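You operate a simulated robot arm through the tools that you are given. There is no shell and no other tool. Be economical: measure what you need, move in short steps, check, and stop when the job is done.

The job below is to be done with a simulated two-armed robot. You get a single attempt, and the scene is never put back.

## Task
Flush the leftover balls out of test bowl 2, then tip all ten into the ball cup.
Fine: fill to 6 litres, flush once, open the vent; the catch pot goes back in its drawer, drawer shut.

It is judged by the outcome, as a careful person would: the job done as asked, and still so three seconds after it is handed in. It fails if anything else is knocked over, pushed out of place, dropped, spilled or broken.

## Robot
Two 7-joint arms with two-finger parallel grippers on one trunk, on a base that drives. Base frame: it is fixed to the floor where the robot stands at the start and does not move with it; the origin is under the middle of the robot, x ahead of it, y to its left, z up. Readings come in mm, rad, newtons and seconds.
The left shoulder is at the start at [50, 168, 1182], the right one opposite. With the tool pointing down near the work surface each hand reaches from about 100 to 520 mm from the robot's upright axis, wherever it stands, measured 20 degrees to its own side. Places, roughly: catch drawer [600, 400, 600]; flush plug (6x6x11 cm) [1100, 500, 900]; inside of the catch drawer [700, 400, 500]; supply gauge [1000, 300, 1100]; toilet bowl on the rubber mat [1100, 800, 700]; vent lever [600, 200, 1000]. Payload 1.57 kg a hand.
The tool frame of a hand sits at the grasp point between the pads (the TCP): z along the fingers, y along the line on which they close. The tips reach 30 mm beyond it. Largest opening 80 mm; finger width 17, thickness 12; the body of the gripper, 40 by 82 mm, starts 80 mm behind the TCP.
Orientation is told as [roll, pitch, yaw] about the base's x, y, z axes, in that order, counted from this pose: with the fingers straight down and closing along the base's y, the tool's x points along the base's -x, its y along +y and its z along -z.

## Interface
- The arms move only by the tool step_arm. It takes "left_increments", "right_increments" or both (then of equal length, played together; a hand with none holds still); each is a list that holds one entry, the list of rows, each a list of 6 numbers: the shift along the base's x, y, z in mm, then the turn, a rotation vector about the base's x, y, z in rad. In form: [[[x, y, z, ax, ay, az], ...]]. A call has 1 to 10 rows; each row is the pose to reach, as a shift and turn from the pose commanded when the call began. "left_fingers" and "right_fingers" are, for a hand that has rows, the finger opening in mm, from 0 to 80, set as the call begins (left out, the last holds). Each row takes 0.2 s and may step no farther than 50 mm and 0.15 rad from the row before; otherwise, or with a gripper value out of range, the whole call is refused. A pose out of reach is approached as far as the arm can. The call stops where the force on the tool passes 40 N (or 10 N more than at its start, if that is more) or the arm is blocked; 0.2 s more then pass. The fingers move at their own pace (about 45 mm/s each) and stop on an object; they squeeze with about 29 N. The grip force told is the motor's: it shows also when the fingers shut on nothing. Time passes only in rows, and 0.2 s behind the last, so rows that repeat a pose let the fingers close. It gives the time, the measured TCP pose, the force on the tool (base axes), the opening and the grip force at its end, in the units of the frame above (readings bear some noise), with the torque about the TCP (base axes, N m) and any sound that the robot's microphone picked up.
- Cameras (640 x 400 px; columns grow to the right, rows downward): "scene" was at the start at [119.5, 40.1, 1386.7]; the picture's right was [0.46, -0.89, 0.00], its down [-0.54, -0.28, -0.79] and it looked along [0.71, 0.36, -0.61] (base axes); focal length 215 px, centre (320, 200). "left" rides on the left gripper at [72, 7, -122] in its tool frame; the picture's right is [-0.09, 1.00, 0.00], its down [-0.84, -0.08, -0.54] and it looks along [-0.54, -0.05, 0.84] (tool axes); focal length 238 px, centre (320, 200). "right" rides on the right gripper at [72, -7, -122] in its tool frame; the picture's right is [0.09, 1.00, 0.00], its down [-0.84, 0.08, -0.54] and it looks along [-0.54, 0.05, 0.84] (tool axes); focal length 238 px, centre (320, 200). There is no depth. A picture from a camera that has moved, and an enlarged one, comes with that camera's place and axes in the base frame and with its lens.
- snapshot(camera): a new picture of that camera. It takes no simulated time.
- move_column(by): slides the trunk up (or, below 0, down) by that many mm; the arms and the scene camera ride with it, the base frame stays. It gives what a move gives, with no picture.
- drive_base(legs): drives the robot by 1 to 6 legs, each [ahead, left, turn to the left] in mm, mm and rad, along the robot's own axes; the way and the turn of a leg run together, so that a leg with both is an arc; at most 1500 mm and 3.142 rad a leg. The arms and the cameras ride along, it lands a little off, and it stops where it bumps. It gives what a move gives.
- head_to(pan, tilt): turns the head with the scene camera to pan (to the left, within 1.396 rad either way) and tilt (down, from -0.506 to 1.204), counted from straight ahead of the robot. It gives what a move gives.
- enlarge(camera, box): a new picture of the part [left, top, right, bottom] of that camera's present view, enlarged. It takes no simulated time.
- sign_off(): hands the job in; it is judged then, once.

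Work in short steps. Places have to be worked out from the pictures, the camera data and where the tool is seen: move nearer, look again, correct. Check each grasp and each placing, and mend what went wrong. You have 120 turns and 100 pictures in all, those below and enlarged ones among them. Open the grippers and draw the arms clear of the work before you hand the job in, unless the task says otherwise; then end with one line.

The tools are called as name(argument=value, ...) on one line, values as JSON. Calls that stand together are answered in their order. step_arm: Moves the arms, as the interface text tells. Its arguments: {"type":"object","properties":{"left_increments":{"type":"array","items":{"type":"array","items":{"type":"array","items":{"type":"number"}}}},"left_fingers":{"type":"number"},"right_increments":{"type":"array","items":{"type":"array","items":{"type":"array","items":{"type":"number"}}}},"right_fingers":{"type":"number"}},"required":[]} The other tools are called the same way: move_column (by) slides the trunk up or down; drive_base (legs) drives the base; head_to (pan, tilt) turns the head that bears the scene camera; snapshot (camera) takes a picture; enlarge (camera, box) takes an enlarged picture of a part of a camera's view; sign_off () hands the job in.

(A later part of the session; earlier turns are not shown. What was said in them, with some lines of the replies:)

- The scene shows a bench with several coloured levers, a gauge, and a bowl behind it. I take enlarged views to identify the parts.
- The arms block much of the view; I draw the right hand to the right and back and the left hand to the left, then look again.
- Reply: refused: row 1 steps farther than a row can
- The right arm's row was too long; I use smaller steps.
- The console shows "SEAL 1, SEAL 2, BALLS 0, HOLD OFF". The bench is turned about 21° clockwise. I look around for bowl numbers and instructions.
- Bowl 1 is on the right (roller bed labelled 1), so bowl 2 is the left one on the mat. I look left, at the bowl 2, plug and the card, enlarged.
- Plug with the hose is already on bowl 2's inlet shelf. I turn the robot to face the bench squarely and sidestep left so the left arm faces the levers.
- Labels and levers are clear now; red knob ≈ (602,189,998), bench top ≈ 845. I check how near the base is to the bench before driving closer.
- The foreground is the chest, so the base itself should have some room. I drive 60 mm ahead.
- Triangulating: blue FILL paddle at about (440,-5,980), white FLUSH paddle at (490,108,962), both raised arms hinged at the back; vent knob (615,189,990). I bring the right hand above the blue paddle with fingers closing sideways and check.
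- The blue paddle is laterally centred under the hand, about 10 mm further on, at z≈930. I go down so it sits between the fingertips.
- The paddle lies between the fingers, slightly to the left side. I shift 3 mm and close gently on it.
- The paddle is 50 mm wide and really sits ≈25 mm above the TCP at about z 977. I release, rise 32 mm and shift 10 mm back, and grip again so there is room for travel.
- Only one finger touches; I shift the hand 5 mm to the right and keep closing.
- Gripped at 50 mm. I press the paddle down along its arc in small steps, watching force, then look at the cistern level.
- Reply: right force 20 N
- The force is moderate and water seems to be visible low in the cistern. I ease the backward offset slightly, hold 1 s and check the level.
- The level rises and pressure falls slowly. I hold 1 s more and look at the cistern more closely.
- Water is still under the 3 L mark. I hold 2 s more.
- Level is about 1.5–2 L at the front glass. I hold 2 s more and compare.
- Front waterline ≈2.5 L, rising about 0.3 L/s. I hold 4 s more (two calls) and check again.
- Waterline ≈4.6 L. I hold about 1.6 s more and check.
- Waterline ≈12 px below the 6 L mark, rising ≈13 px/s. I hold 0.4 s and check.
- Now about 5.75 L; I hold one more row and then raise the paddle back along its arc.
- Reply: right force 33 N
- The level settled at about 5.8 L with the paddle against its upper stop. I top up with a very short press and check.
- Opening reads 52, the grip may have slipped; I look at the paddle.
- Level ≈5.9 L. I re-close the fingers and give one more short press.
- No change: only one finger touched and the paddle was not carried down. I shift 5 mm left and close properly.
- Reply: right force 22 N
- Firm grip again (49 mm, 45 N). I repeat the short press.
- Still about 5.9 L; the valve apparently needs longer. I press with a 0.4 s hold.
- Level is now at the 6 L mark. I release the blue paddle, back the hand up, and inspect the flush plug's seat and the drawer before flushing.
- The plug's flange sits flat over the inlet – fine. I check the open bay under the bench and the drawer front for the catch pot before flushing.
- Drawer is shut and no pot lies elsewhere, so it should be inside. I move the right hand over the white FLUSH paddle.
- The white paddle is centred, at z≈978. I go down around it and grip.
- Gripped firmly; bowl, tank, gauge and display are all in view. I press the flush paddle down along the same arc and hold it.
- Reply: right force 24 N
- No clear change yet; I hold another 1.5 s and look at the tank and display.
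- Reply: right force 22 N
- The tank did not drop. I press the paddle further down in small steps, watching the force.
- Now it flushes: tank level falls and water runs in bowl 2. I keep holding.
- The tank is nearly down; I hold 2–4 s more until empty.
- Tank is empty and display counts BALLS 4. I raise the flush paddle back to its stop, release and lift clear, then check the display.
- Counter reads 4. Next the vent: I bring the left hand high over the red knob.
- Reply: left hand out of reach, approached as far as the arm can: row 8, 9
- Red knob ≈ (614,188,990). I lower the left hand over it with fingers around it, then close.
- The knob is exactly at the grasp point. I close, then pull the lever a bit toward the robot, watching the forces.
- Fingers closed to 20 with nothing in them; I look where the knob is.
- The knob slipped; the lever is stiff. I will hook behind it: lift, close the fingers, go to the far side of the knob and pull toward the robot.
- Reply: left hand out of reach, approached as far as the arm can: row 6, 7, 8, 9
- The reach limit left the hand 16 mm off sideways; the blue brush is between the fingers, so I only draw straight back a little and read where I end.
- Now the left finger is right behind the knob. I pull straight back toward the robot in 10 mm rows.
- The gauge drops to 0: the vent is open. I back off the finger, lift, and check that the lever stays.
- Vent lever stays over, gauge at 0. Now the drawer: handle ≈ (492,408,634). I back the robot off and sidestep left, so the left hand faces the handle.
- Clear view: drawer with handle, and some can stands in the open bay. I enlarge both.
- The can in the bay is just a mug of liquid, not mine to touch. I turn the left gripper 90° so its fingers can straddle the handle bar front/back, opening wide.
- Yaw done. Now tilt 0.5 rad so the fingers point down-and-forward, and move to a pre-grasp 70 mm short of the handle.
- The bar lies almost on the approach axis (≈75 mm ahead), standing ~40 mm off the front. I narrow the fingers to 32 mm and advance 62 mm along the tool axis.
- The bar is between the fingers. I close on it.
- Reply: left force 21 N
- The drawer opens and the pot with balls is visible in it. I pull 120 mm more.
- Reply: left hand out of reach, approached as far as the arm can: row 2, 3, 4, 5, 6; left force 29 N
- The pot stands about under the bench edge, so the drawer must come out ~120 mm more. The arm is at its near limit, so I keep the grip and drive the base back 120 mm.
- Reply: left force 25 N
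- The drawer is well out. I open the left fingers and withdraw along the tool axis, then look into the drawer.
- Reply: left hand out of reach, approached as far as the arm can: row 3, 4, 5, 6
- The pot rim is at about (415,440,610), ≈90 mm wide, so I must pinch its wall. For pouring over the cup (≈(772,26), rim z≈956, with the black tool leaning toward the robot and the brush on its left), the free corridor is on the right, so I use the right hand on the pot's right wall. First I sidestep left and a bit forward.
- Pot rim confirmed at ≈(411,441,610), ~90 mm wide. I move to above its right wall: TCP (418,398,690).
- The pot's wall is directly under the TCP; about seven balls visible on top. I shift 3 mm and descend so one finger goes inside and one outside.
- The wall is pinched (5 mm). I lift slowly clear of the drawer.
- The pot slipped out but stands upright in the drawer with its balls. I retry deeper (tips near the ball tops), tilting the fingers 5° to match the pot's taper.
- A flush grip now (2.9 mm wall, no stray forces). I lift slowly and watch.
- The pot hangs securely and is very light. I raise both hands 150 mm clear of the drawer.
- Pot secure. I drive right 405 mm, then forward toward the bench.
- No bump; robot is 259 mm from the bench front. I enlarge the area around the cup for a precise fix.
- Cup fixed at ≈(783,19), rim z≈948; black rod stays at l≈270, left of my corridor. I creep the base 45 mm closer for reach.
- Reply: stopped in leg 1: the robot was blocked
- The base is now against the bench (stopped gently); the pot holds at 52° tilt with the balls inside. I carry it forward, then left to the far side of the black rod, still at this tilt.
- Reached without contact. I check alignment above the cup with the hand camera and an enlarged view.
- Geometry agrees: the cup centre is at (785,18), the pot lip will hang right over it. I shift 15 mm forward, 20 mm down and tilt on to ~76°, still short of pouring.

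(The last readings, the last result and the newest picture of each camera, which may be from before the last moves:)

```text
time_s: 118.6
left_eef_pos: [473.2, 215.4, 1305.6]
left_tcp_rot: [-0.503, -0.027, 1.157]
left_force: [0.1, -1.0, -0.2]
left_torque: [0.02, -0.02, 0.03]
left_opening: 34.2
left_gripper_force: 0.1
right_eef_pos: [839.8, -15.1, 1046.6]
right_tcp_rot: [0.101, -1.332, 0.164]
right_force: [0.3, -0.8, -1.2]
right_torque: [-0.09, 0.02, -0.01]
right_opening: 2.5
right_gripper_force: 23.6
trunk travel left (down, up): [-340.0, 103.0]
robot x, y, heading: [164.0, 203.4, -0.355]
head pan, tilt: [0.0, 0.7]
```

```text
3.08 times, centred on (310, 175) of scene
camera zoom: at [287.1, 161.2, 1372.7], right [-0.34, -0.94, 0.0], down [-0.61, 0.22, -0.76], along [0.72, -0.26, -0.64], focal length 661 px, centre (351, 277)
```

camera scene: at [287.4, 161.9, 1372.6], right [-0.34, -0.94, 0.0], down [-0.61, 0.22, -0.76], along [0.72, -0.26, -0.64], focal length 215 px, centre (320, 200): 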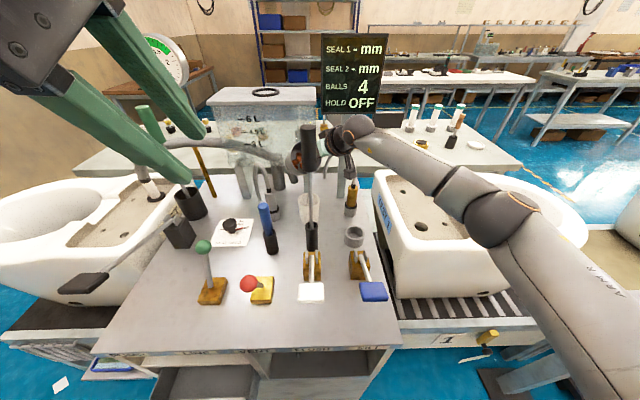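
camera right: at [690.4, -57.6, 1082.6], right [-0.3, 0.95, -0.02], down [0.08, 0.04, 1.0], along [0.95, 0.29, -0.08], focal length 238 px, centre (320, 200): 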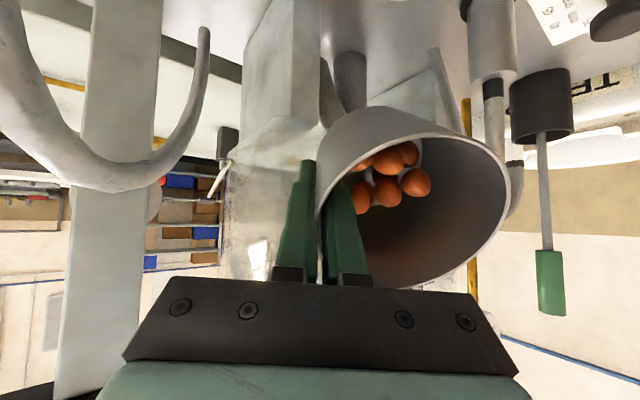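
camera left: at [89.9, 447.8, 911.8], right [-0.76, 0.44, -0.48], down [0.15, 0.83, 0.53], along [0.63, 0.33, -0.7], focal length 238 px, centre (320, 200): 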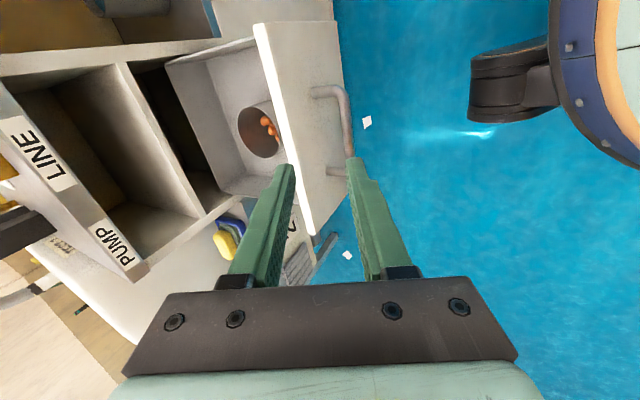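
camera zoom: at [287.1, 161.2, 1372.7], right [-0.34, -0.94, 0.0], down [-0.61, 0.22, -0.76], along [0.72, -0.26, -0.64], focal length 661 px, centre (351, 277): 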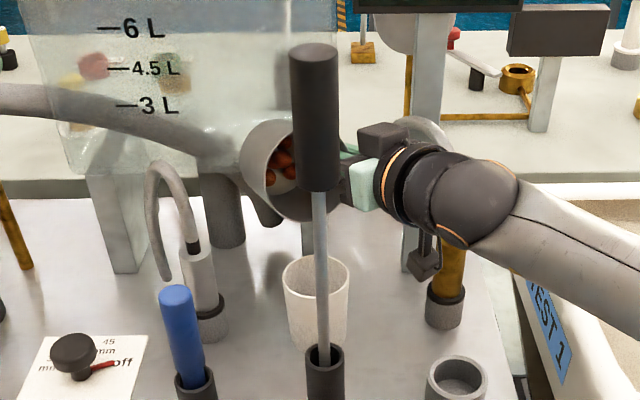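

Lip sits right above the cup. I continue tilting slowly, 0.03 rad per row.

step_arm(right_increments=[[[0, 0, 0, 0.005, -0.03, 0], [0, 0, 0, 0.01, -0.06, 0], [0, 0, 0, 0.015, -0.09, 0], [0, 0, 0, 0.021, -0.12, 0], [0, 0, 0, 0.026, -0.15, 0], [0, 0, 0, 0.031, -0.177, 0], [0, 0, 0, 0.036, -0.207, 0], [0, 0, 0, 0.041, -0.236, 0], [0, 0, 0, 0.046, -0.266, 0], [0, 0, 0, 0.052, -0.296, 0]]])

enlarge(camera="scene", box=[240, 110, 380, 240])

```text
time_s: 120.8
left_eef_pos: [474.6, 215.9, 1304.4]
left_tcp_rot: [-0.503, -0.025, 1.155]
left_force: [-0.3, 0.2, 0.6]
left_torque: [0.02, 0.02, 0.02]
left_opening: 34.0
left_gripper_force: 0.1
right_eef_pos: [838.6, -14.7, 1046.1]
right_tcp_rot: [-3.099, -1.51, -2.923]
right_force: [-0.7, -0.2, -0.6]
right_torque: [-0.05, 0.05, -0.03]
right_opening: 2.6
right_gripper_force: 24.0
trunk travel left (down, up): [-340.0, 103.0]
robot x, y, heading: [164.3, 202.9, -0.35]
head pan, tilt: [0.0, 0.7]
```

```text
3.08 times, centred on (310, 175) of scene
camera zoom: at [287.0, 161.3, 1372.7], right [-0.34, -0.94, 0.0], down [-0.61, 0.22, -0.76], along [0.72, -0.26, -0.64], focal length 661 px, centre (351, 277)
```

zoom: 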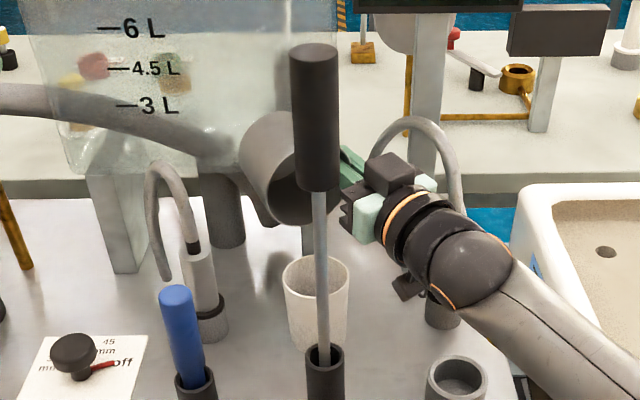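

No balls on the bench; some seem already poured (weight dropped). I tilt further to ~112° and look.

step_arm(right_increments=[[[0, 0, 0, 0.007, -0.04, 0], [0, 0, 0, 0.014, -0.08, 0], [0, 0, 0, 0.021, -0.12, 0], [0, 0, 0, 0.028, -0.16, 0], [0, 0, 0, 0.035, -0.2, 0], [0, 0, 0, 0.042, -0.24, 0], [0, 0, 0, 0.049, -0.28, 0], [0, 0, 0, 0.056, -0.32, 0], [0, 0, 0, 0.056, -0.32, 0]]])

enlarge(camera="scene", box=[240, 110, 380, 240])

snapshot(camera="right")

```text
time_s: 122.8
left_eef_pos: [473.5, 215.1, 1305.2]
left_tcp_rot: [-0.504, -0.025, 1.157]
left_force: [0.1, 0.3, -0.1]
left_torque: [-0.01, -0.02, 0.02]
left_opening: 34.1
left_gripper_force: 0.1
right_eef_pos: [838.6, -15.7, 1047.2]
right_tcp_rot: [-3.057, -1.186, -2.962]
right_force: [-0.1, -0.4, -1.0]
right_torque: [-0.04, -0.02, -0.03]
right_opening: 2.5
right_gripper_force: 23.5
trunk travel left (down, up): [-340.0, 103.0]
robot x, y, heading: [168.0, 202.0, -0.352]
head pan, tilt: [0.0, 0.7]
```

```text
3.08 times, centred on (310, 175) of scene
camera zoom: at [287.0, 161.3, 1372.7], right [-0.34, -0.94, 0.0], down [-0.61, 0.22, -0.76], along [0.72, -0.26, -0.64], focal length 661 px, centre (351, 277)
```

zoom: 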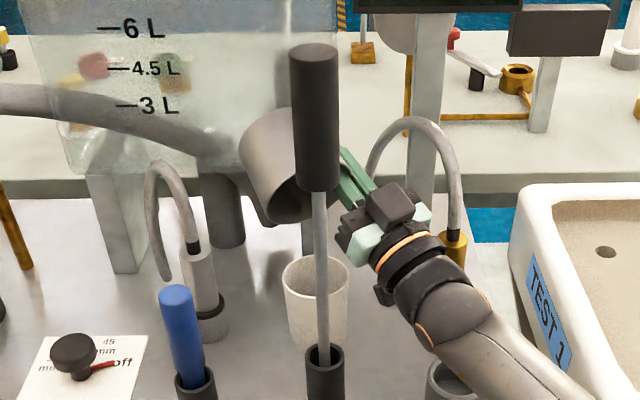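

```text
9 pictures are left
camera right: at [757.7, -49.2, 933.4], right [-0.22, 0.97, -0.12], down [-0.81, -0.12, 0.57], along [0.54, 0.22, 0.81], focal length 238 px, centre (320, 200)
```

right: 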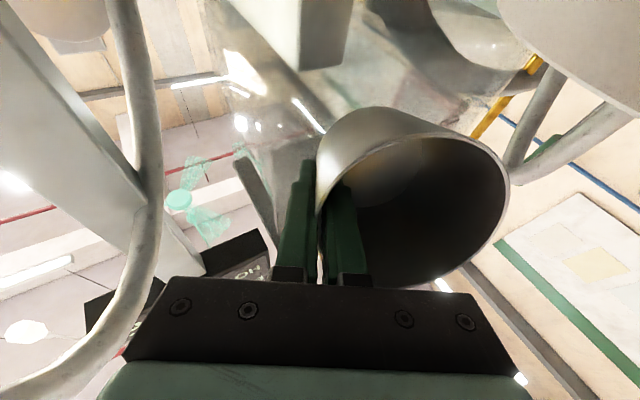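

The pot is empty and nothing lies on the bench. I tilt it back, raising slightly, and retrace the path.

step_arm(right_increments=[[[0, 0, 5, -0.025, 0.145, 0], [0, 0, 10, -0.05, 0.29, 0], [0, 0, 15, -0.075, 0.435, 0], [0, 0, 20, -0.1, 0.58, 0], [0, 0, 20, -0.125, 0.725, 0], [0, 0, 20, -0.15, 0.87, 0], [0, 0, 20, -0.175, 1.015, 0]]])

step_arm(right_increments=[[[-25, -21, 8, 0, 0, 0], [-50, -42, 16, 0, 0, 0], [-76, -63, 24, 0, 0, 0], [-102, -84, 32, 0, 0, 0], [-140, -106, 40, 0, 0, 0], [-165, -98, 40, 0, 0, 0], [-190, -89, 40, 0, 0, 0], [-212, -80, 40, 0, 0, 0], [-235, -72, 40, 0, 0, 0]]])

enlarge(camera="scene", box=[200, 100, 420, 320])

```text
time_s: 124.4
left_eef_pos: [475.0, 216.2, 1306.4]
left_tcp_rot: [-0.502, -0.025, 1.157]
left_force: [-0.8, 0.0, 0.1]
left_torque: [0.02, -0.03, 0.0]
left_opening: 33.8
left_gripper_force: 0.0
right_eef_pos: [838.8, -16.6, 1066.1]
right_tcp_rot: [0.094, -0.923, 0.167]
right_force: [-0.5, 0.1, -0.6]
right_torque: [-0.06, -0.01, -0.02]
right_opening: 2.8
right_gripper_force: 24.1
trunk travel left (down, up): [-340.0, 103.0]
robot x, y, heading: [167.0, 205.0, -0.346]
head pan, tilt: [0.0, 0.7]
```

```text
time_s: 126.4
left_eef_pos: [474.7, 215.5, 1305.4]
left_tcp_rot: [-0.502, -0.026, 1.156]
left_force: [0.3, 0.3, 0.3]
left_torque: [-0.01, 0.0, 0.03]
left_opening: 33.9
left_gripper_force: 0.1
right_eef_pos: [603.9, -87.1, 1108.0]
right_tcp_rot: [0.096, -0.924, 0.165]
right_force: [-0.7, -0.3, -1.3]
right_torque: [-0.04, 0.05, 0.05]
right_opening: 2.8
right_gripper_force: 24.0
trunk travel left (down, up): [-340.0, 103.0]
robot x, y, heading: [165.0, 205.2, -0.346]
head pan, tilt: [0.0, 0.7]
```

```text
1.82 times, centred on (310, 210) of scene
camera zoom: at [286.6, 161.3, 1372.7], right [-0.34, -0.94, 0.0], down [-0.61, 0.22, -0.77], along [0.72, -0.26, -0.64], focal length 390 px, centre (338, 182)
```

zoom: 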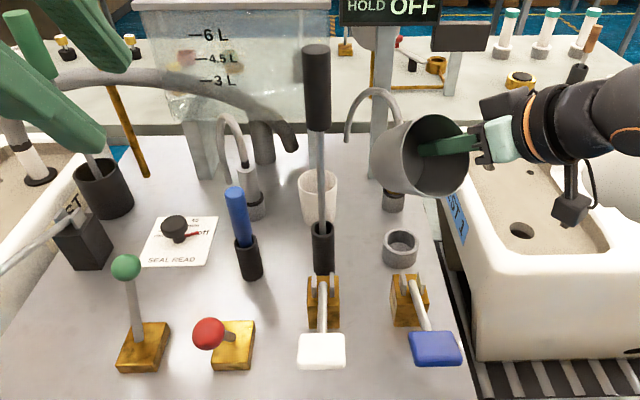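

Cup stands upright and no ball lies about. I bring the pot upright and pull back, then drive back and left to the drawer.

step_arm(right_increments=[[[-5, 0, 0, -0.022, 0.128, 0], [-10, 0, 0, -0.045, 0.256, 0], [-15, 0, 0, -0.068, 0.384, 0], [-20, 0, 0, -0.09, 0.512, 0], [-25, 0, 0, -0.113, 0.64, 0], [-30, 0, 0, -0.136, 0.768, 0], [-37, 0, 0, -0.158, 0.9, 0]]])

drive_base(legs=[[-310, 0, 0], [0, 405, 0]])

snapshot(camera="right")

```text
time_s: 128.0
left_eef_pos: [474.5, 215.5, 1304.8]
left_tcp_rot: [-0.504, -0.024, 1.154]
left_force: [0.0, 1.0, -0.4]
left_torque: [0.0, 0.02, 0.01]
left_opening: 34.0
left_gripper_force: 0.1
right_eef_pos: [566.4, -87.3, 1106.1]
right_tcp_rot: [0.09, -0.009, 0.17]
right_force: [-0.2, 0.4, -0.9]
right_torque: [-0.08, 0.01, 0.02]
right_opening: 2.6
right_gripper_force: 24.1
trunk travel left (down, up): [-340.0, 103.0]
robot x, y, heading: [171.1, 204.8, -0.347]
head pan, tilt: [0.0, 0.7]
```

```text
time_s: 133.8
left_eef_pos: [324.7, 702.1, 1305.0]
left_tcp_rot: [-0.503, -0.024, 1.151]
left_force: [0.1, 0.2, 0.4]
left_torque: [0.0, -0.01, -0.03]
left_opening: 34.0
left_gripper_force: 0.1
right_eef_pos: [414.8, 399.0, 1106.7]
right_tcp_rot: [0.092, -0.01, 0.163]
right_force: [0.9, 0.7, -0.1]
right_torque: [-0.1, 0.0, 0.02]
right_opening: 2.4
right_gripper_force: 24.3
trunk travel left (down, up): [-340.0, 103.0]
robot x, y, heading: [18.8, 690.1, -0.355]
head pan, tilt: [0.0, 0.7]
```

```text
7 pictures are left
camera right: at [345.1, 368.7, 1224.9], right [-0.25, 0.96, 0.09], down [0.82, 0.16, 0.56], along [0.52, 0.21, -0.83], focal length 238 px, centre (320, 200)
```

right: 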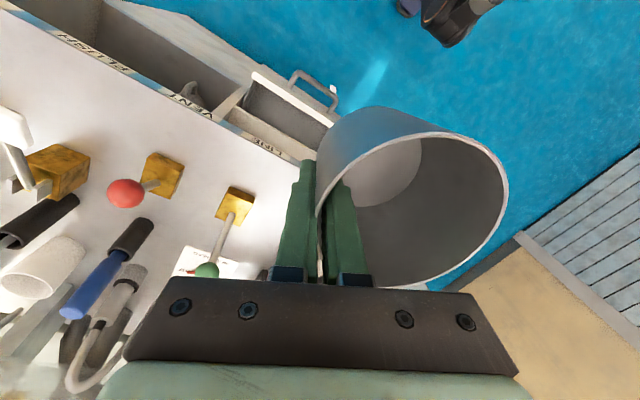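

Returning, I see the base had pushed the drawer partly shut (handle now ≈(413,436,630)); pot is empty and held. I reposition to pull the drawer out again with the left hand while the right holds the pot.

drive_base(legs=[[-25, 0, 0], [0, -248, 0]])

move_column(by=-335)

```text
time_s: 136.9
left_eef_pos: [216.0, 481.2, 1304.9]
left_tcp_rot: [-0.503, -0.026, 1.146]
left_force: [-0.4, -0.3, 1.1]
left_torque: [0.02, 0.03, -0.02]
left_opening: 33.9
left_gripper_force: 0.1
right_eef_pos: [303.7, 176.9, 1106.3]
right_tcp_rot: [0.092, -0.013, 0.156]
right_force: [-0.5, -1.0, -1.5]
right_torque: [-0.01, 0.0, 0.0]
right_opening: 2.6
right_gripper_force: 24.1
trunk travel left (down, up): [-340.0, 103.0]
robot x, y, heading: [-90.7, 472.9, -0.36]
head pan, tilt: [0.0, 0.7]
```

```text
time_s: 140.2
left_eef_pos: [215.8, 479.1, 970.6]
left_tcp_rot: [-0.502, -0.025, 1.146]
left_force: [0.8, 0.5, 1.0]
left_torque: [0.0, 0.03, 0.0]
left_opening: 34.2
left_gripper_force: 0.0
right_eef_pos: [303.7, 176.9, 772.0]
right_tcp_rot: [0.092, -0.012, 0.157]
right_force: [0.7, -0.9, -1.8]
right_torque: [-0.05, -0.02, -0.01]
right_opening: 2.8
right_gripper_force: 23.8
trunk travel left (down, up): [-5.0, 438.0]
robot x, y, heading: [-97.1, 474.3, -0.355]
head pan, tilt: [0.0, 0.7]
```

Now the left hand goes to the pre-grasp short of the handle.

step_arm(left_increments=[[[23, -4, -38, 0, 0, 0], [46, -9, -76, 0, 0, 0], [70, -13, -114, 0, 0, 0], [93, -18, -152, 0, 0, 0], [116, -22, -190, 0, 0, 0], [140, -27, -228, 0, 0, 0], [160, -31, -262, 0, 0, 0]]], left_fingers=40)

snapshot(camera="left")

```text
time_s: 141.8
left_eef_pos: [377.5, 449.2, 708.2]
left_tcp_rot: [-0.503, -0.024, 1.143]
left_force: [0.4, 0.2, -0.4]
left_torque: [-0.01, 0.01, -0.03]
left_opening: 39.8
left_gripper_force: 0.1
right_eef_pos: [303.8, 176.6, 771.6]
right_tcp_rot: [0.091, -0.014, 0.157]
right_force: [-0.2, 0.0, -1.5]
right_torque: [-0.06, 0.0, -0.03]
right_opening: 2.6
right_gripper_force: 24.0
trunk travel left (down, up): [-5.0, 438.0]
robot x, y, heading: [-91.1, 471.4, -0.362]
head pan, tilt: [0.0, 0.7]
```

```text
6 pictures are left
camera left: at [287.3, 407.8, 811.1], right [-0.75, 0.46, -0.48], down [0.16, 0.83, 0.53], along [0.64, 0.32, -0.7], focal length 238 px, centre (320, 200)
```

left: 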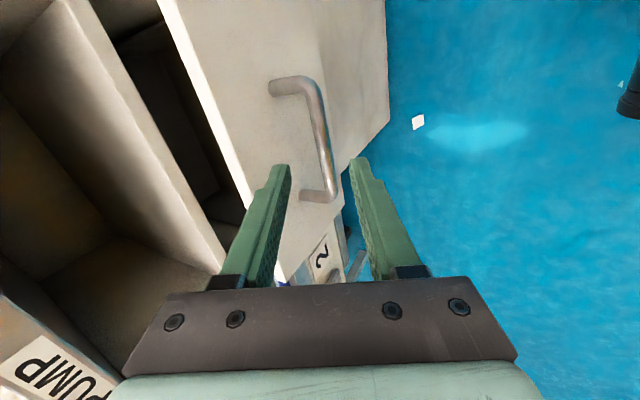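

The bar is on the approach axis ≈78 mm ahead. I narrow to 32 mm and advance, then close.

step_arm(left_increments=[[[0, 0, 0, 0, 0, 0], [10, -5, -20, 0, 0, 0], [19, -9, -40, 0, 0, 0], [28, -13, -58, 0, 0, 0]]], left_fingers=32)

step_arm(left_increments=[[[0, 0, 0, 0, 0, 0], [0, 0, 0, 0, 0, 0], [0, 0, 0, 0, 0, 0], [0, 0, 0, 0, 0, 0]]], left_fingers=4)

```text
time_s: 142.8
left_eef_pos: [405.3, 436.6, 652.5]
left_tcp_rot: [-0.504, -0.024, 1.145]
left_force: [1.0, 0.3, 0.0]
left_torque: [0.0, 0.0, 0.01]
left_opening: 31.8
left_gripper_force: 0.0
right_eef_pos: [303.5, 176.8, 772.6]
right_tcp_rot: [0.092, -0.012, 0.156]
right_force: [-0.5, 0.0, -0.9]
right_torque: [-0.05, -0.02, 0.01]
right_opening: 2.6
right_gripper_force: 24.0
trunk travel left (down, up): [-5.0, 438.0]
robot x, y, heading: [-90.4, 472.8, -0.359]
head pan, tilt: [0.0, 0.7]
```

```text
time_s: 143.8
left_eef_pos: [404.3, 435.7, 651.4]
left_tcp_rot: [-0.501, -0.026, 1.147]
left_force: [-1.2, -1.0, -5.7]
left_torque: [-0.19, 0.19, 0.54]
left_opening: 15.2
left_gripper_force: 30.9
right_eef_pos: [303.1, 175.2, 771.3]
right_tcp_rot: [0.091, -0.01, 0.157]
right_force: [0.3, 0.4, -1.1]
right_torque: [-0.07, -0.02, 0.0]
right_opening: 2.8
right_gripper_force: 23.7
trunk travel left (down, up): [-5.0, 438.0]
robot x, y, heading: [-89.4, 472.4, -0.356]
head pan, tilt: [0.0, 0.7]
```

Handle gripped (15 mm as before). I pull by driving the base straight back 172 mm.

drive_base(legs=[[-172, 0, 0]])

step_arm(left_increments=[[[0, 0, 0, 0, 0, 0], [0, 0, 0, 0, 0, 0], [-9, 3, 18, 0, 0, 0], [-18, 6, 36, 0, 0, 0], [-22, 8, 60, 0, 0, 0], [-22, 8, 100, 0, 0, 0], [-22, 8, 145, 0, 0, 0], [-22, 8, 190, 0, 0, 0]]], left_fingers=34)

```text
time_s: 145.3
left_eef_pos: [243.1, 493.3, 652.6]
left_tcp_rot: [-0.503, -0.017, 1.14]
left_force: [-9.6, -22.1, -4.5]
left_torque: [-0.69, 0.34, 0.25]
left_opening: 14.9
left_gripper_force: 31.1
right_eef_pos: [144.7, 237.0, 771.2]
right_tcp_rot: [0.092, -0.012, 0.159]
right_force: [-0.4, 0.5, -1.9]
right_torque: [-0.02, 0.0, -0.02]
right_opening: 3.0
right_gripper_force: 24.1
trunk travel left (down, up): [-5.0, 438.0]
robot x, y, heading: [-252.7, 532.2, -0.359]
head pan, tilt: [0.0, 0.7]
```

```text
time_s: 147.1
left_eef_pos: [222.5, 502.7, 843.5]
left_tcp_rot: [-0.502, -0.018, 1.139]
left_force: [0.6, 0.4, -0.6]
left_torque: [-0.01, 0.02, -0.02]
left_opening: 33.8
left_gripper_force: 0.0
right_eef_pos: [144.5, 236.2, 771.9]
right_tcp_rot: [0.092, -0.012, 0.159]
right_force: [0.3, 0.0, -0.7]
right_torque: [-0.04, 0.02, -0.02]
right_opening: 2.7
right_gripper_force: 24.0
trunk travel left (down, up): [-5.0, 438.0]
robot x, y, heading: [-251.7, 535.7, -0.361]
head pan, tilt: [0.0, 0.7]
```

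Drawer is out again. I drive left 249 and forward 200 so the right hand brings the pot above its place in the drawer, keeping the pot high.

drive_base(legs=[[0, 249, 0.012], [200, 0, 0]])

snapshot(camera="right")

```text
time_s: 151.1
left_eef_pos: [496.3, 676.7, 843.3]
left_tcp_rot: [-0.505, -0.018, 1.158]
left_force: [-0.8, 0.0, -0.3]
left_torque: [0.02, 0.02, 0.01]
left_opening: 34.1
left_gripper_force: 0.1
right_eef_pos: [421.8, 409.6, 772.4]
right_tcp_rot: [0.093, -0.013, 0.174]
right_force: [-0.8, 1.2, -2.1]
right_torque: [-0.04, 0.01, -0.03]
right_opening: 2.6
right_gripper_force: 24.3
trunk travel left (down, up): [-5.0, 438.0]
robot x, y, heading: [19.8, 701.6, -0.341]
head pan, tilt: [0.0, 0.7]
```

```text
5 pictures are left
camera right: at [352.8, 379.0, 889.9], right [-0.26, 0.96, 0.09], down [0.81, 0.17, 0.56], along [0.52, 0.22, -0.83], focal length 238 px, centre (320, 200)
```

right: 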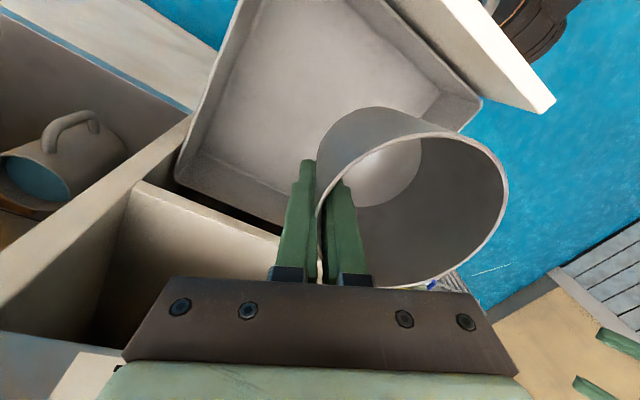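

The pot is over its old place; drawer is empty and clear. I lower it to the original height, slowly at the end.

step_arm(right_increments=[[[0, -7, -40, 0, 0, 0], [0, -7, -80, 0, 0, 0], [0, -7, -120, 0, 0, 0], [0, -7, -160, 0, 0, 0], [0, -7, -178, 0, 0, 0], [0, -7, -186, 0, 0, 0], [0, -7, -190, 0, 0, 0]]])

```text
time_s: 152.7
left_eef_pos: [495.9, 678.0, 843.6]
left_tcp_rot: [-0.505, -0.019, 1.158]
left_force: [0.7, 0.3, 0.1]
left_torque: [-0.03, 0.01, 0.03]
left_opening: 34.1
left_gripper_force: 0.1
right_eef_pos: [422.2, 403.7, 583.5]
right_tcp_rot: [0.09, -0.013, 0.175]
right_force: [-2.9, -0.2, 9.0]
right_torque: [0.01, 0.42, 0.07]
right_opening: 2.7
right_gripper_force: 23.6
trunk travel left (down, up): [-5.0, 438.0]
robot x, y, heading: [22.6, 696.5, -0.34]
head pan, tilt: [0.0, 0.7]
```

Contact with the drawer floor (9 N up). I open the fingers a little and lift straight out, then look.

step_arm(right_increments=[[[0, 0, 1, 0, 0, 0], [0, 0, 1, 0, 0, 0], [0, 0, 1, 0, 0, 0], [0, 0, 25, 0, 0, 0], [0, 0, 65, 0, 0, 0], [0, 0, 105, 0, 0, 0], [0, 0, 145, 0, 0, 0], [0, 0, 185, 0, 0, 0]]], right_fingers=40)

snapshot(camera="right")

```text
time_s: 154.5
left_eef_pos: [495.7, 676.2, 843.4]
left_tcp_rot: [-0.504, -0.017, 1.156]
left_force: [0.5, -0.4, 0.7]
left_torque: [-0.05, -0.02, 0.03]
left_opening: 34.3
left_gripper_force: 0.1
right_eef_pos: [421.3, 402.4, 768.4]
right_tcp_rot: [0.091, -0.011, 0.173]
right_force: [0.7, -0.3, -0.7]
right_torque: [0.01, 0.0, 0.0]
right_opening: 40.1
right_gripper_force: 0.1
trunk travel left (down, up): [-5.0, 438.0]
robot x, y, heading: [22.6, 700.0, -0.343]
head pan, tilt: [0.0, 0.7]
```

```text
4 pictures are left
camera right: at [352.1, 372.1, 886.1], right [-0.26, 0.96, 0.09], down [0.81, 0.17, 0.56], along [0.52, 0.22, -0.83], focal length 238 px, centre (320, 200)
```

right: 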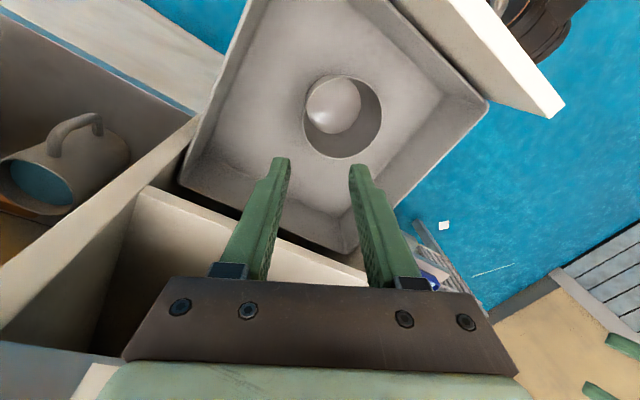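

The pot stands upright in its place. Now to shut the drawer: I advance the base 35 mm, then bring the right hand, closed and turned square, in front of the handle bar.

drive_base(legs=[[35, 0, 0]])

step_arm(right_increments=[[[-41, 20, 0, 0, 0, -0.13], [-82, 40, 0, 0, 0, -0.26], [-123, 60, 0, 0, 0, -0.39], [-164, 80, 0, 0, 0, -0.52], [-205, 100, 0, 0, 0, -0.52], [-243, 119, 0, 0, 0, -0.52]]], right_fingers=0)

head_to(pan=-0.1, tilt=0.9)

snapshot(camera="scene")

```text
time_s: 155.4
left_eef_pos: [529.7, 665.0, 843.5]
left_tcp_rot: [-0.505, -0.018, 1.16]
left_force: [0.3, 0.3, 0.9]
left_torque: [0.03, 0.01, 0.01]
left_opening: 34.0
left_gripper_force: 0.0
right_eef_pos: [454.3, 392.7, 768.6]
right_tcp_rot: [0.091, -0.013, 0.176]
right_force: [0.3, 0.8, 0.2]
right_torque: [0.0, 0.02, 0.02]
right_opening: 40.1
right_gripper_force: 0.0
trunk travel left (down, up): [-5.0, 438.0]
robot x, y, heading: [55.8, 688.8, -0.344]
head pan, tilt: [0.0, 0.7]
```

```text
time_s: 156.8
left_eef_pos: [528.4, 665.0, 842.8]
left_tcp_rot: [-0.504, -0.016, 1.157]
left_force: [0.4, -1.4, 0.2]
left_torque: [0.02, 0.01, -0.01]
left_opening: 33.9
left_gripper_force: 0.1
right_eef_pos: [211.4, 510.9, 767.7]
right_tcp_rot: [0.09, -0.01, -0.347]
right_force: [0.7, 0.1, 0.6]
right_torque: [0.01, -0.02, -0.01]
right_opening: 0.1
right_gripper_force: 21.8
trunk travel left (down, up): [-5.0, 438.0]
robot x, y, heading: [53.5, 689.3, -0.34]
head pan, tilt: [0.0, 0.7]
```

```text
time_s: 157.5
left_eef_pos: [529.4, 664.8, 844.1]
left_tcp_rot: [-0.503, -0.018, 1.157]
left_force: [0.2, 0.0, -0.5]
left_torque: [-0.02, 0.0, 0.01]
left_opening: 34.0
left_gripper_force: 0.1
right_eef_pos: [212.9, 511.6, 767.7]
right_tcp_rot: [0.091, -0.011, -0.345]
right_force: [-0.1, -0.6, 0.1]
right_torque: [-0.02, 0.02, -0.02]
right_opening: 0.0
right_gripper_force: 21.3
trunk travel left (down, up): [-5.0, 438.0]
robot x, y, heading: [55.0, 686.9, -0.343]
head pan, tilt: [-0.099, 0.901]
```

```text
3 pictures are left
camera scene: at [161.9, 641.9, 1021.6], right [-0.43, -0.9, 0.0], down [-0.71, 0.33, -0.62], along [0.56, -0.27, -0.78], focal length 215 px, centre (320, 200)
```

scene: 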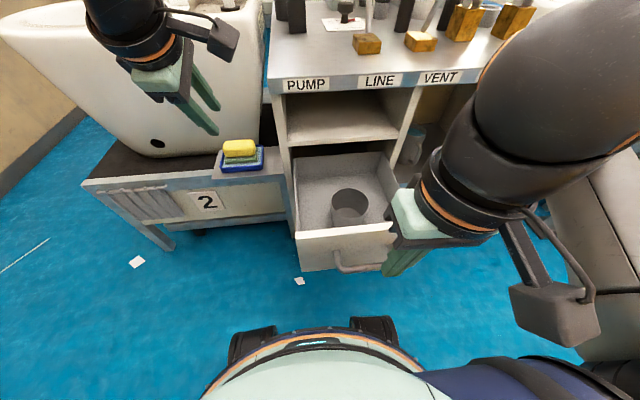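

The closed hand is ~55 mm in front of the handle bar. I lower it to bar height and push gently.

step_arm(right_increments=[[[0, 0, -40, 0, 0, 0], [0, 0, -80, 0, 0, 0], [0, 0, -120, 0, 0, 0], [14, -5, -122, 0, 0, 0], [28, -10, -122, 0, 0, 0], [38, -13.5, -122, 0, 0, 0], [47, -17, -122, 0, 0, 0], [56, -20, -122, 0, 0, 0], [66, -24, -122, 0, 0, 0]]])

step_arm(right_increments=[[[14, -5, 0, 0, 0, 0], [28, -10, 0, 0, 0, 0], [42, -15, 0, 0, 0, 0], [56, -20, 0, 0, 0, 0], [70, -25, 0, 0, 0, 0], [84, -30, 0, 0, 0, 0], [98, -35, 0, 0, 0, 0], [112, -40, 0, 0, 0, 0], [126, -45, 0, 0, 0, 0], [140, -50, 0, 0, 0, 0]]])

```text
time_s: 159.5
left_eef_pos: [529.5, 664.7, 843.8]
left_tcp_rot: [-0.504, -0.018, 1.156]
left_force: [0.2, 0.2, -0.2]
left_torque: [0.0, -0.02, 0.01]
left_opening: 34.0
left_gripper_force: 0.2
right_eef_pos: [277.2, 486.6, 643.9]
right_tcp_rot: [0.091, -0.013, -0.346]
right_force: [-1.0, 1.9, -0.7]
right_torque: [0.01, 0.03, 0.01]
right_opening: 0.2
right_gripper_force: 21.1
right hand out of reach, approached as far as the arm can: row 1, 2, 3, 4, 5
trunk travel left (down, up): [-5.0, 438.0]
robot x, y, heading: [53.0, 688.4, -0.34]
head pan, tilt: [-0.099, 0.901]
```

```text
time_s: 161.7
left_eef_pos: [528.4, 664.3, 844.2]
left_tcp_rot: [-0.504, -0.017, 1.157]
left_force: [-0.6, -1.0, -0.2]
left_torque: [-0.03, 0.03, -0.02]
left_opening: 33.9
left_gripper_force: 0.0
right_eef_pos: [418.6, 437.0, 644.5]
right_tcp_rot: [0.092, -0.011, -0.344]
right_force: [-1.3, 1.1, -0.2]
right_torque: [-0.01, -0.01, -0.02]
right_opening: 0.1
right_gripper_force: 21.8
trunk travel left (down, up): [-5.0, 438.0]
robot x, y, heading: [52.5, 684.9, -0.341]
head pan, tilt: [-0.099, 0.901]
```

Low drag as the drawer slides. I continue until it stops.

step_arm(right_increments=[[[14, -5, 0, 0, 0, 0], [28, -10, 0, 0, 0, 0], [42, -15, 0, 0, 0, 0], [51, -18, 0, 0, 0, 0], [60, -22, 0, 0, 0, 0], [68, -25, 0, 0, 0, 0], [75, -27, 0, 0, 0, 0]]])

enlarge(camera="scene", box=[220, 60, 460, 290])

```text
time_s: 162.8
left_eef_pos: [528.1, 663.9, 843.6]
left_tcp_rot: [-0.504, -0.017, 1.158]
left_force: [-1.2, -0.8, 0.7]
left_torque: [-0.01, -0.01, 0.0]
left_opening: 34.1
left_gripper_force: 0.0
right_eef_pos: [464.4, 420.5, 643.0]
right_tcp_rot: [0.087, 0.013, -0.33]
right_force: [-6.4, 2.5, 2.1]
right_torque: [-0.01, 0.04, -0.02]
right_opening: 0.0
right_gripper_force: 21.4
trunk travel left (down, up): [-5.0, 438.0]
robot x, y, heading: [53.6, 689.9, -0.345]
head pan, tilt: [-0.099, 0.901]
stopped in row 5 (right hand): the force on the tool passed its limit at 51 N (the readings are from after the stop); the commanded pose is now the measured one
```

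```text
1.74 times, centred on (340, 175) of scene
camera zoom: at [160.8, 642.2, 1021.6], right [-0.43, -0.9, 0.0], down [-0.71, 0.34, -0.62], along [0.56, -0.27, -0.78], focal length 373 px, centre (285, 244)
```

zoom: 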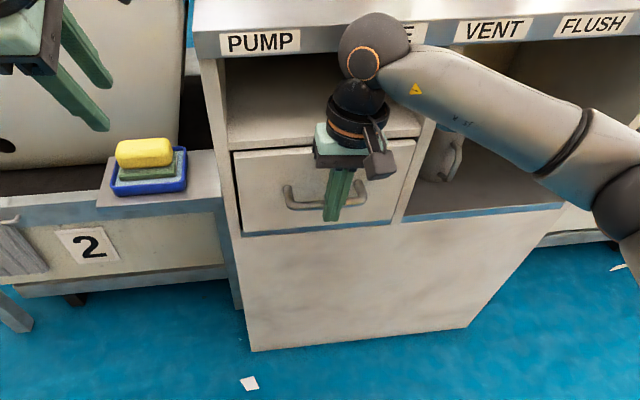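

The drawer is flush against its stop. I draw the right hand straight back, open both grippers, then back the robot away.

step_arm(right_increments=[[[-19, 7, 0, 0, 0, 0], [-38, 14, 0, 0, 0, 0], [-57, 21, 0, 0, 0, 0], [-85, 31, 10, 0, 0, 0], [-113, 41, 20, 0, 0, 0], [-140, 51, 30, 0, 0, 0]]], right_fingers=0)

drive_base(legs=[[-250, 0, 0]])

step_arm(right_increments=[[[0, 0, 20, 0, 0, 0], [0, 0, 40, 0, 0, 0], [0, 0, 60, 0, 0, 0], [0, 0, 80, 0, 0, 0]]], left_increments=[[[0, 0, 20, 0, 0, 0], [0, 0, 40, 0, 0, 0], [0, 0, 60, 0, 0, 0], [0, 0, 80, 0, 0, 0]]], right_fingers=80, left_fingers=80)

move_column(by=330)

head_to(pan=-0.25, tilt=0.5)

snapshot(camera="scene")

```text
time_s: 164.2
left_eef_pos: [528.3, 664.1, 844.8]
left_tcp_rot: [-0.504, -0.017, 1.155]
left_force: [-0.5, -0.2, 0.5]
left_torque: [0.01, -0.01, -0.01]
left_opening: 33.8
left_gripper_force: 0.1
right_eef_pos: [324.5, 471.3, 672.9]
right_tcp_rot: [0.087, 0.012, -0.332]
right_force: [0.3, 0.7, -0.2]
right_torque: [0.0, -0.02, -0.05]
right_opening: 0.0
right_gripper_force: 21.2
trunk travel left (down, up): [-5.0, 438.0]
robot x, y, heading: [52.6, 687.8, -0.341]
head pan, tilt: [-0.099, 0.901]
```

```text
time_s: 166.1
left_eef_pos: [296.6, 748.1, 843.1]
left_tcp_rot: [-0.505, -0.018, 1.156]
left_force: [1.1, 0.7, -0.1]
left_torque: [0.01, 0.04, 0.02]
left_opening: 33.9
left_gripper_force: 0.1
right_eef_pos: [93.5, 554.1, 672.1]
right_tcp_rot: [0.089, 0.012, -0.333]
right_force: [0.7, 0.6, -0.4]
right_torque: [0.04, 0.04, -0.01]
right_opening: 0.0
right_gripper_force: 21.9
trunk travel left (down, up): [-5.0, 438.0]
robot x, y, heading: [-177.5, 767.5, -0.346]
head pan, tilt: [-0.099, 0.901]
```

```text
time_s: 167.1
left_eef_pos: [294.5, 748.2, 923.6]
left_tcp_rot: [-0.503, -0.017, 1.157]
left_force: [0.4, -0.4, 0.4]
left_torque: [-0.01, -0.03, -0.03]
left_opening: 80.1
left_gripper_force: 0.1
right_eef_pos: [95.7, 555.7, 753.7]
right_tcp_rot: [0.088, 0.013, -0.33]
right_force: [0.3, -0.3, 0.7]
right_torque: [-0.02, 0.0, -0.01]
right_opening: 79.5
right_gripper_force: 0.2
trunk travel left (down, up): [-5.0, 438.0]
robot x, y, heading: [-178.6, 771.8, -0.342]
head pan, tilt: [-0.099, 0.901]
```

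```text
time_s: 170.3
left_eef_pos: [294.0, 748.0, 1253.6]
left_tcp_rot: [-0.503, -0.017, 1.158]
left_force: [-0.2, 0.6, -0.4]
left_torque: [0.01, 0.02, 0.01]
left_opening: 80.1
left_gripper_force: 0.1
right_eef_pos: [94.9, 555.1, 1084.3]
right_tcp_rot: [0.087, 0.01, -0.33]
right_force: [0.3, 0.3, 0.0]
right_torque: [-0.01, 0.01, 0.0]
right_opening: 79.9
right_gripper_force: 0.0
trunk travel left (down, up): [-335.0, 108.0]
robot x, y, heading: [-178.4, 773.6, -0.339]
head pan, tilt: [-0.099, 0.901]
```

```text
time_s: 171.2
left_eef_pos: [294.2, 747.8, 1253.1]
left_tcp_rot: [-0.505, -0.018, 1.157]
left_force: [0.0, -0.6, -0.3]
left_torque: [-0.04, 0.0, -0.01]
left_opening: 79.9
left_gripper_force: 0.0
right_eef_pos: [95.3, 554.7, 1083.7]
right_tcp_rot: [0.089, 0.012, -0.332]
right_force: [0.1, 0.0, 0.5]
right_torque: [-0.01, 0.0, -0.03]
right_opening: 79.9
right_gripper_force: 0.1
trunk travel left (down, up): [-335.0, 108.0]
robot x, y, heading: [-178.7, 770.7, -0.345]
head pan, tilt: [-0.25, 0.499]
```

```text
1 pictures are left
camera scene: at [-63.9, 706.5, 1385.3], right [-0.56, -0.83, 0.0], down [-0.4, 0.27, -0.88], along [0.73, -0.49, -0.48], focal length 215 px, centre (320, 200)
```

scene: 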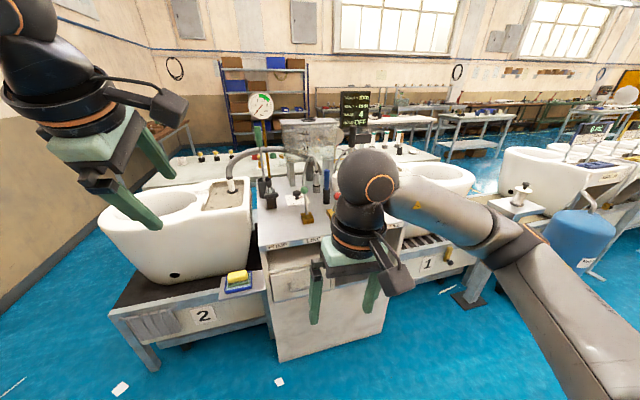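

Drawer is shut, gauge at 0. I swing the right hand aside for a last enlarged look at the cup and bench.

step_arm(right_increments=[[[-14, -38, 0, 0, 0, 0], [-28, -76, 0, 0, 0, 0], [-42, -114, 0, 0, 0, 0], [-56, -152, 0, 0, 0, 0], [-70, -190, 0, 0, 0, 0]]])

enlarge(camera="scene", box=[220, 90, 420, 300])

```text
time_s: 172.4
left_eef_pos: [293.4, 745.7, 1254.2]
left_tcp_rot: [-0.507, -0.017, 1.156]
left_force: [-0.1, 0.3, -0.9]
left_torque: [0.02, -0.04, -0.03]
left_opening: 79.9
left_gripper_force: 0.1
right_eef_pos: [22.3, 361.3, 1083.6]
right_tcp_rot: [0.086, 0.012, -0.329]
right_force: [0.0, -0.1, 1.9]
right_torque: [0.03, 0.0, 0.01]
right_opening: 80.2
right_gripper_force: 0.0
trunk travel left (down, up): [-335.0, 108.0]
robot x, y, heading: [-178.5, 773.3, -0.342]
head pan, tilt: [-0.25, 0.499]
```

```text
1.90 times, centred on (320, 195) of scene
camera zoom: at [-64.4, 706.1, 1385.4], right [-0.56, -0.83, 0.0], down [-0.4, 0.27, -0.88], along [0.73, -0.49, -0.48], focal length 409 px, centre (320, 210)
```

zoom: 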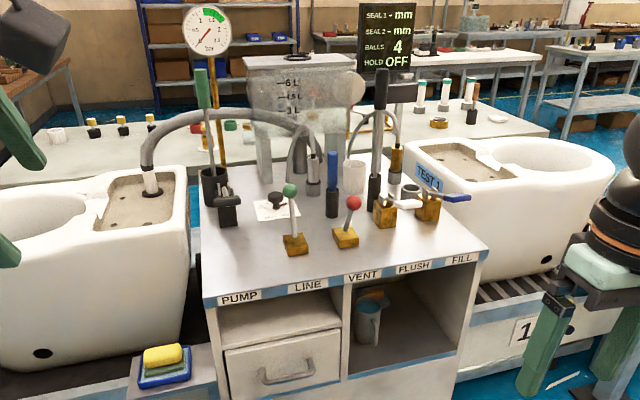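

Everything is in order: the cup is upright with no stray balls, the drawer is shut, the gauge is at 0 and all tools are standing. I hand the job in.

sign_off()

```text
The job is handed in.
```

I filled the tank to 6 litres and flushed bowl 2 once. The vent is open and the gauge reads 0. The catch pot is emptied over the ball cup and back in its shut drawer. I couldn't see into the cup to count all ten; the counter showed four flushed out, the pot came up empty, and no balls lay on the bench.
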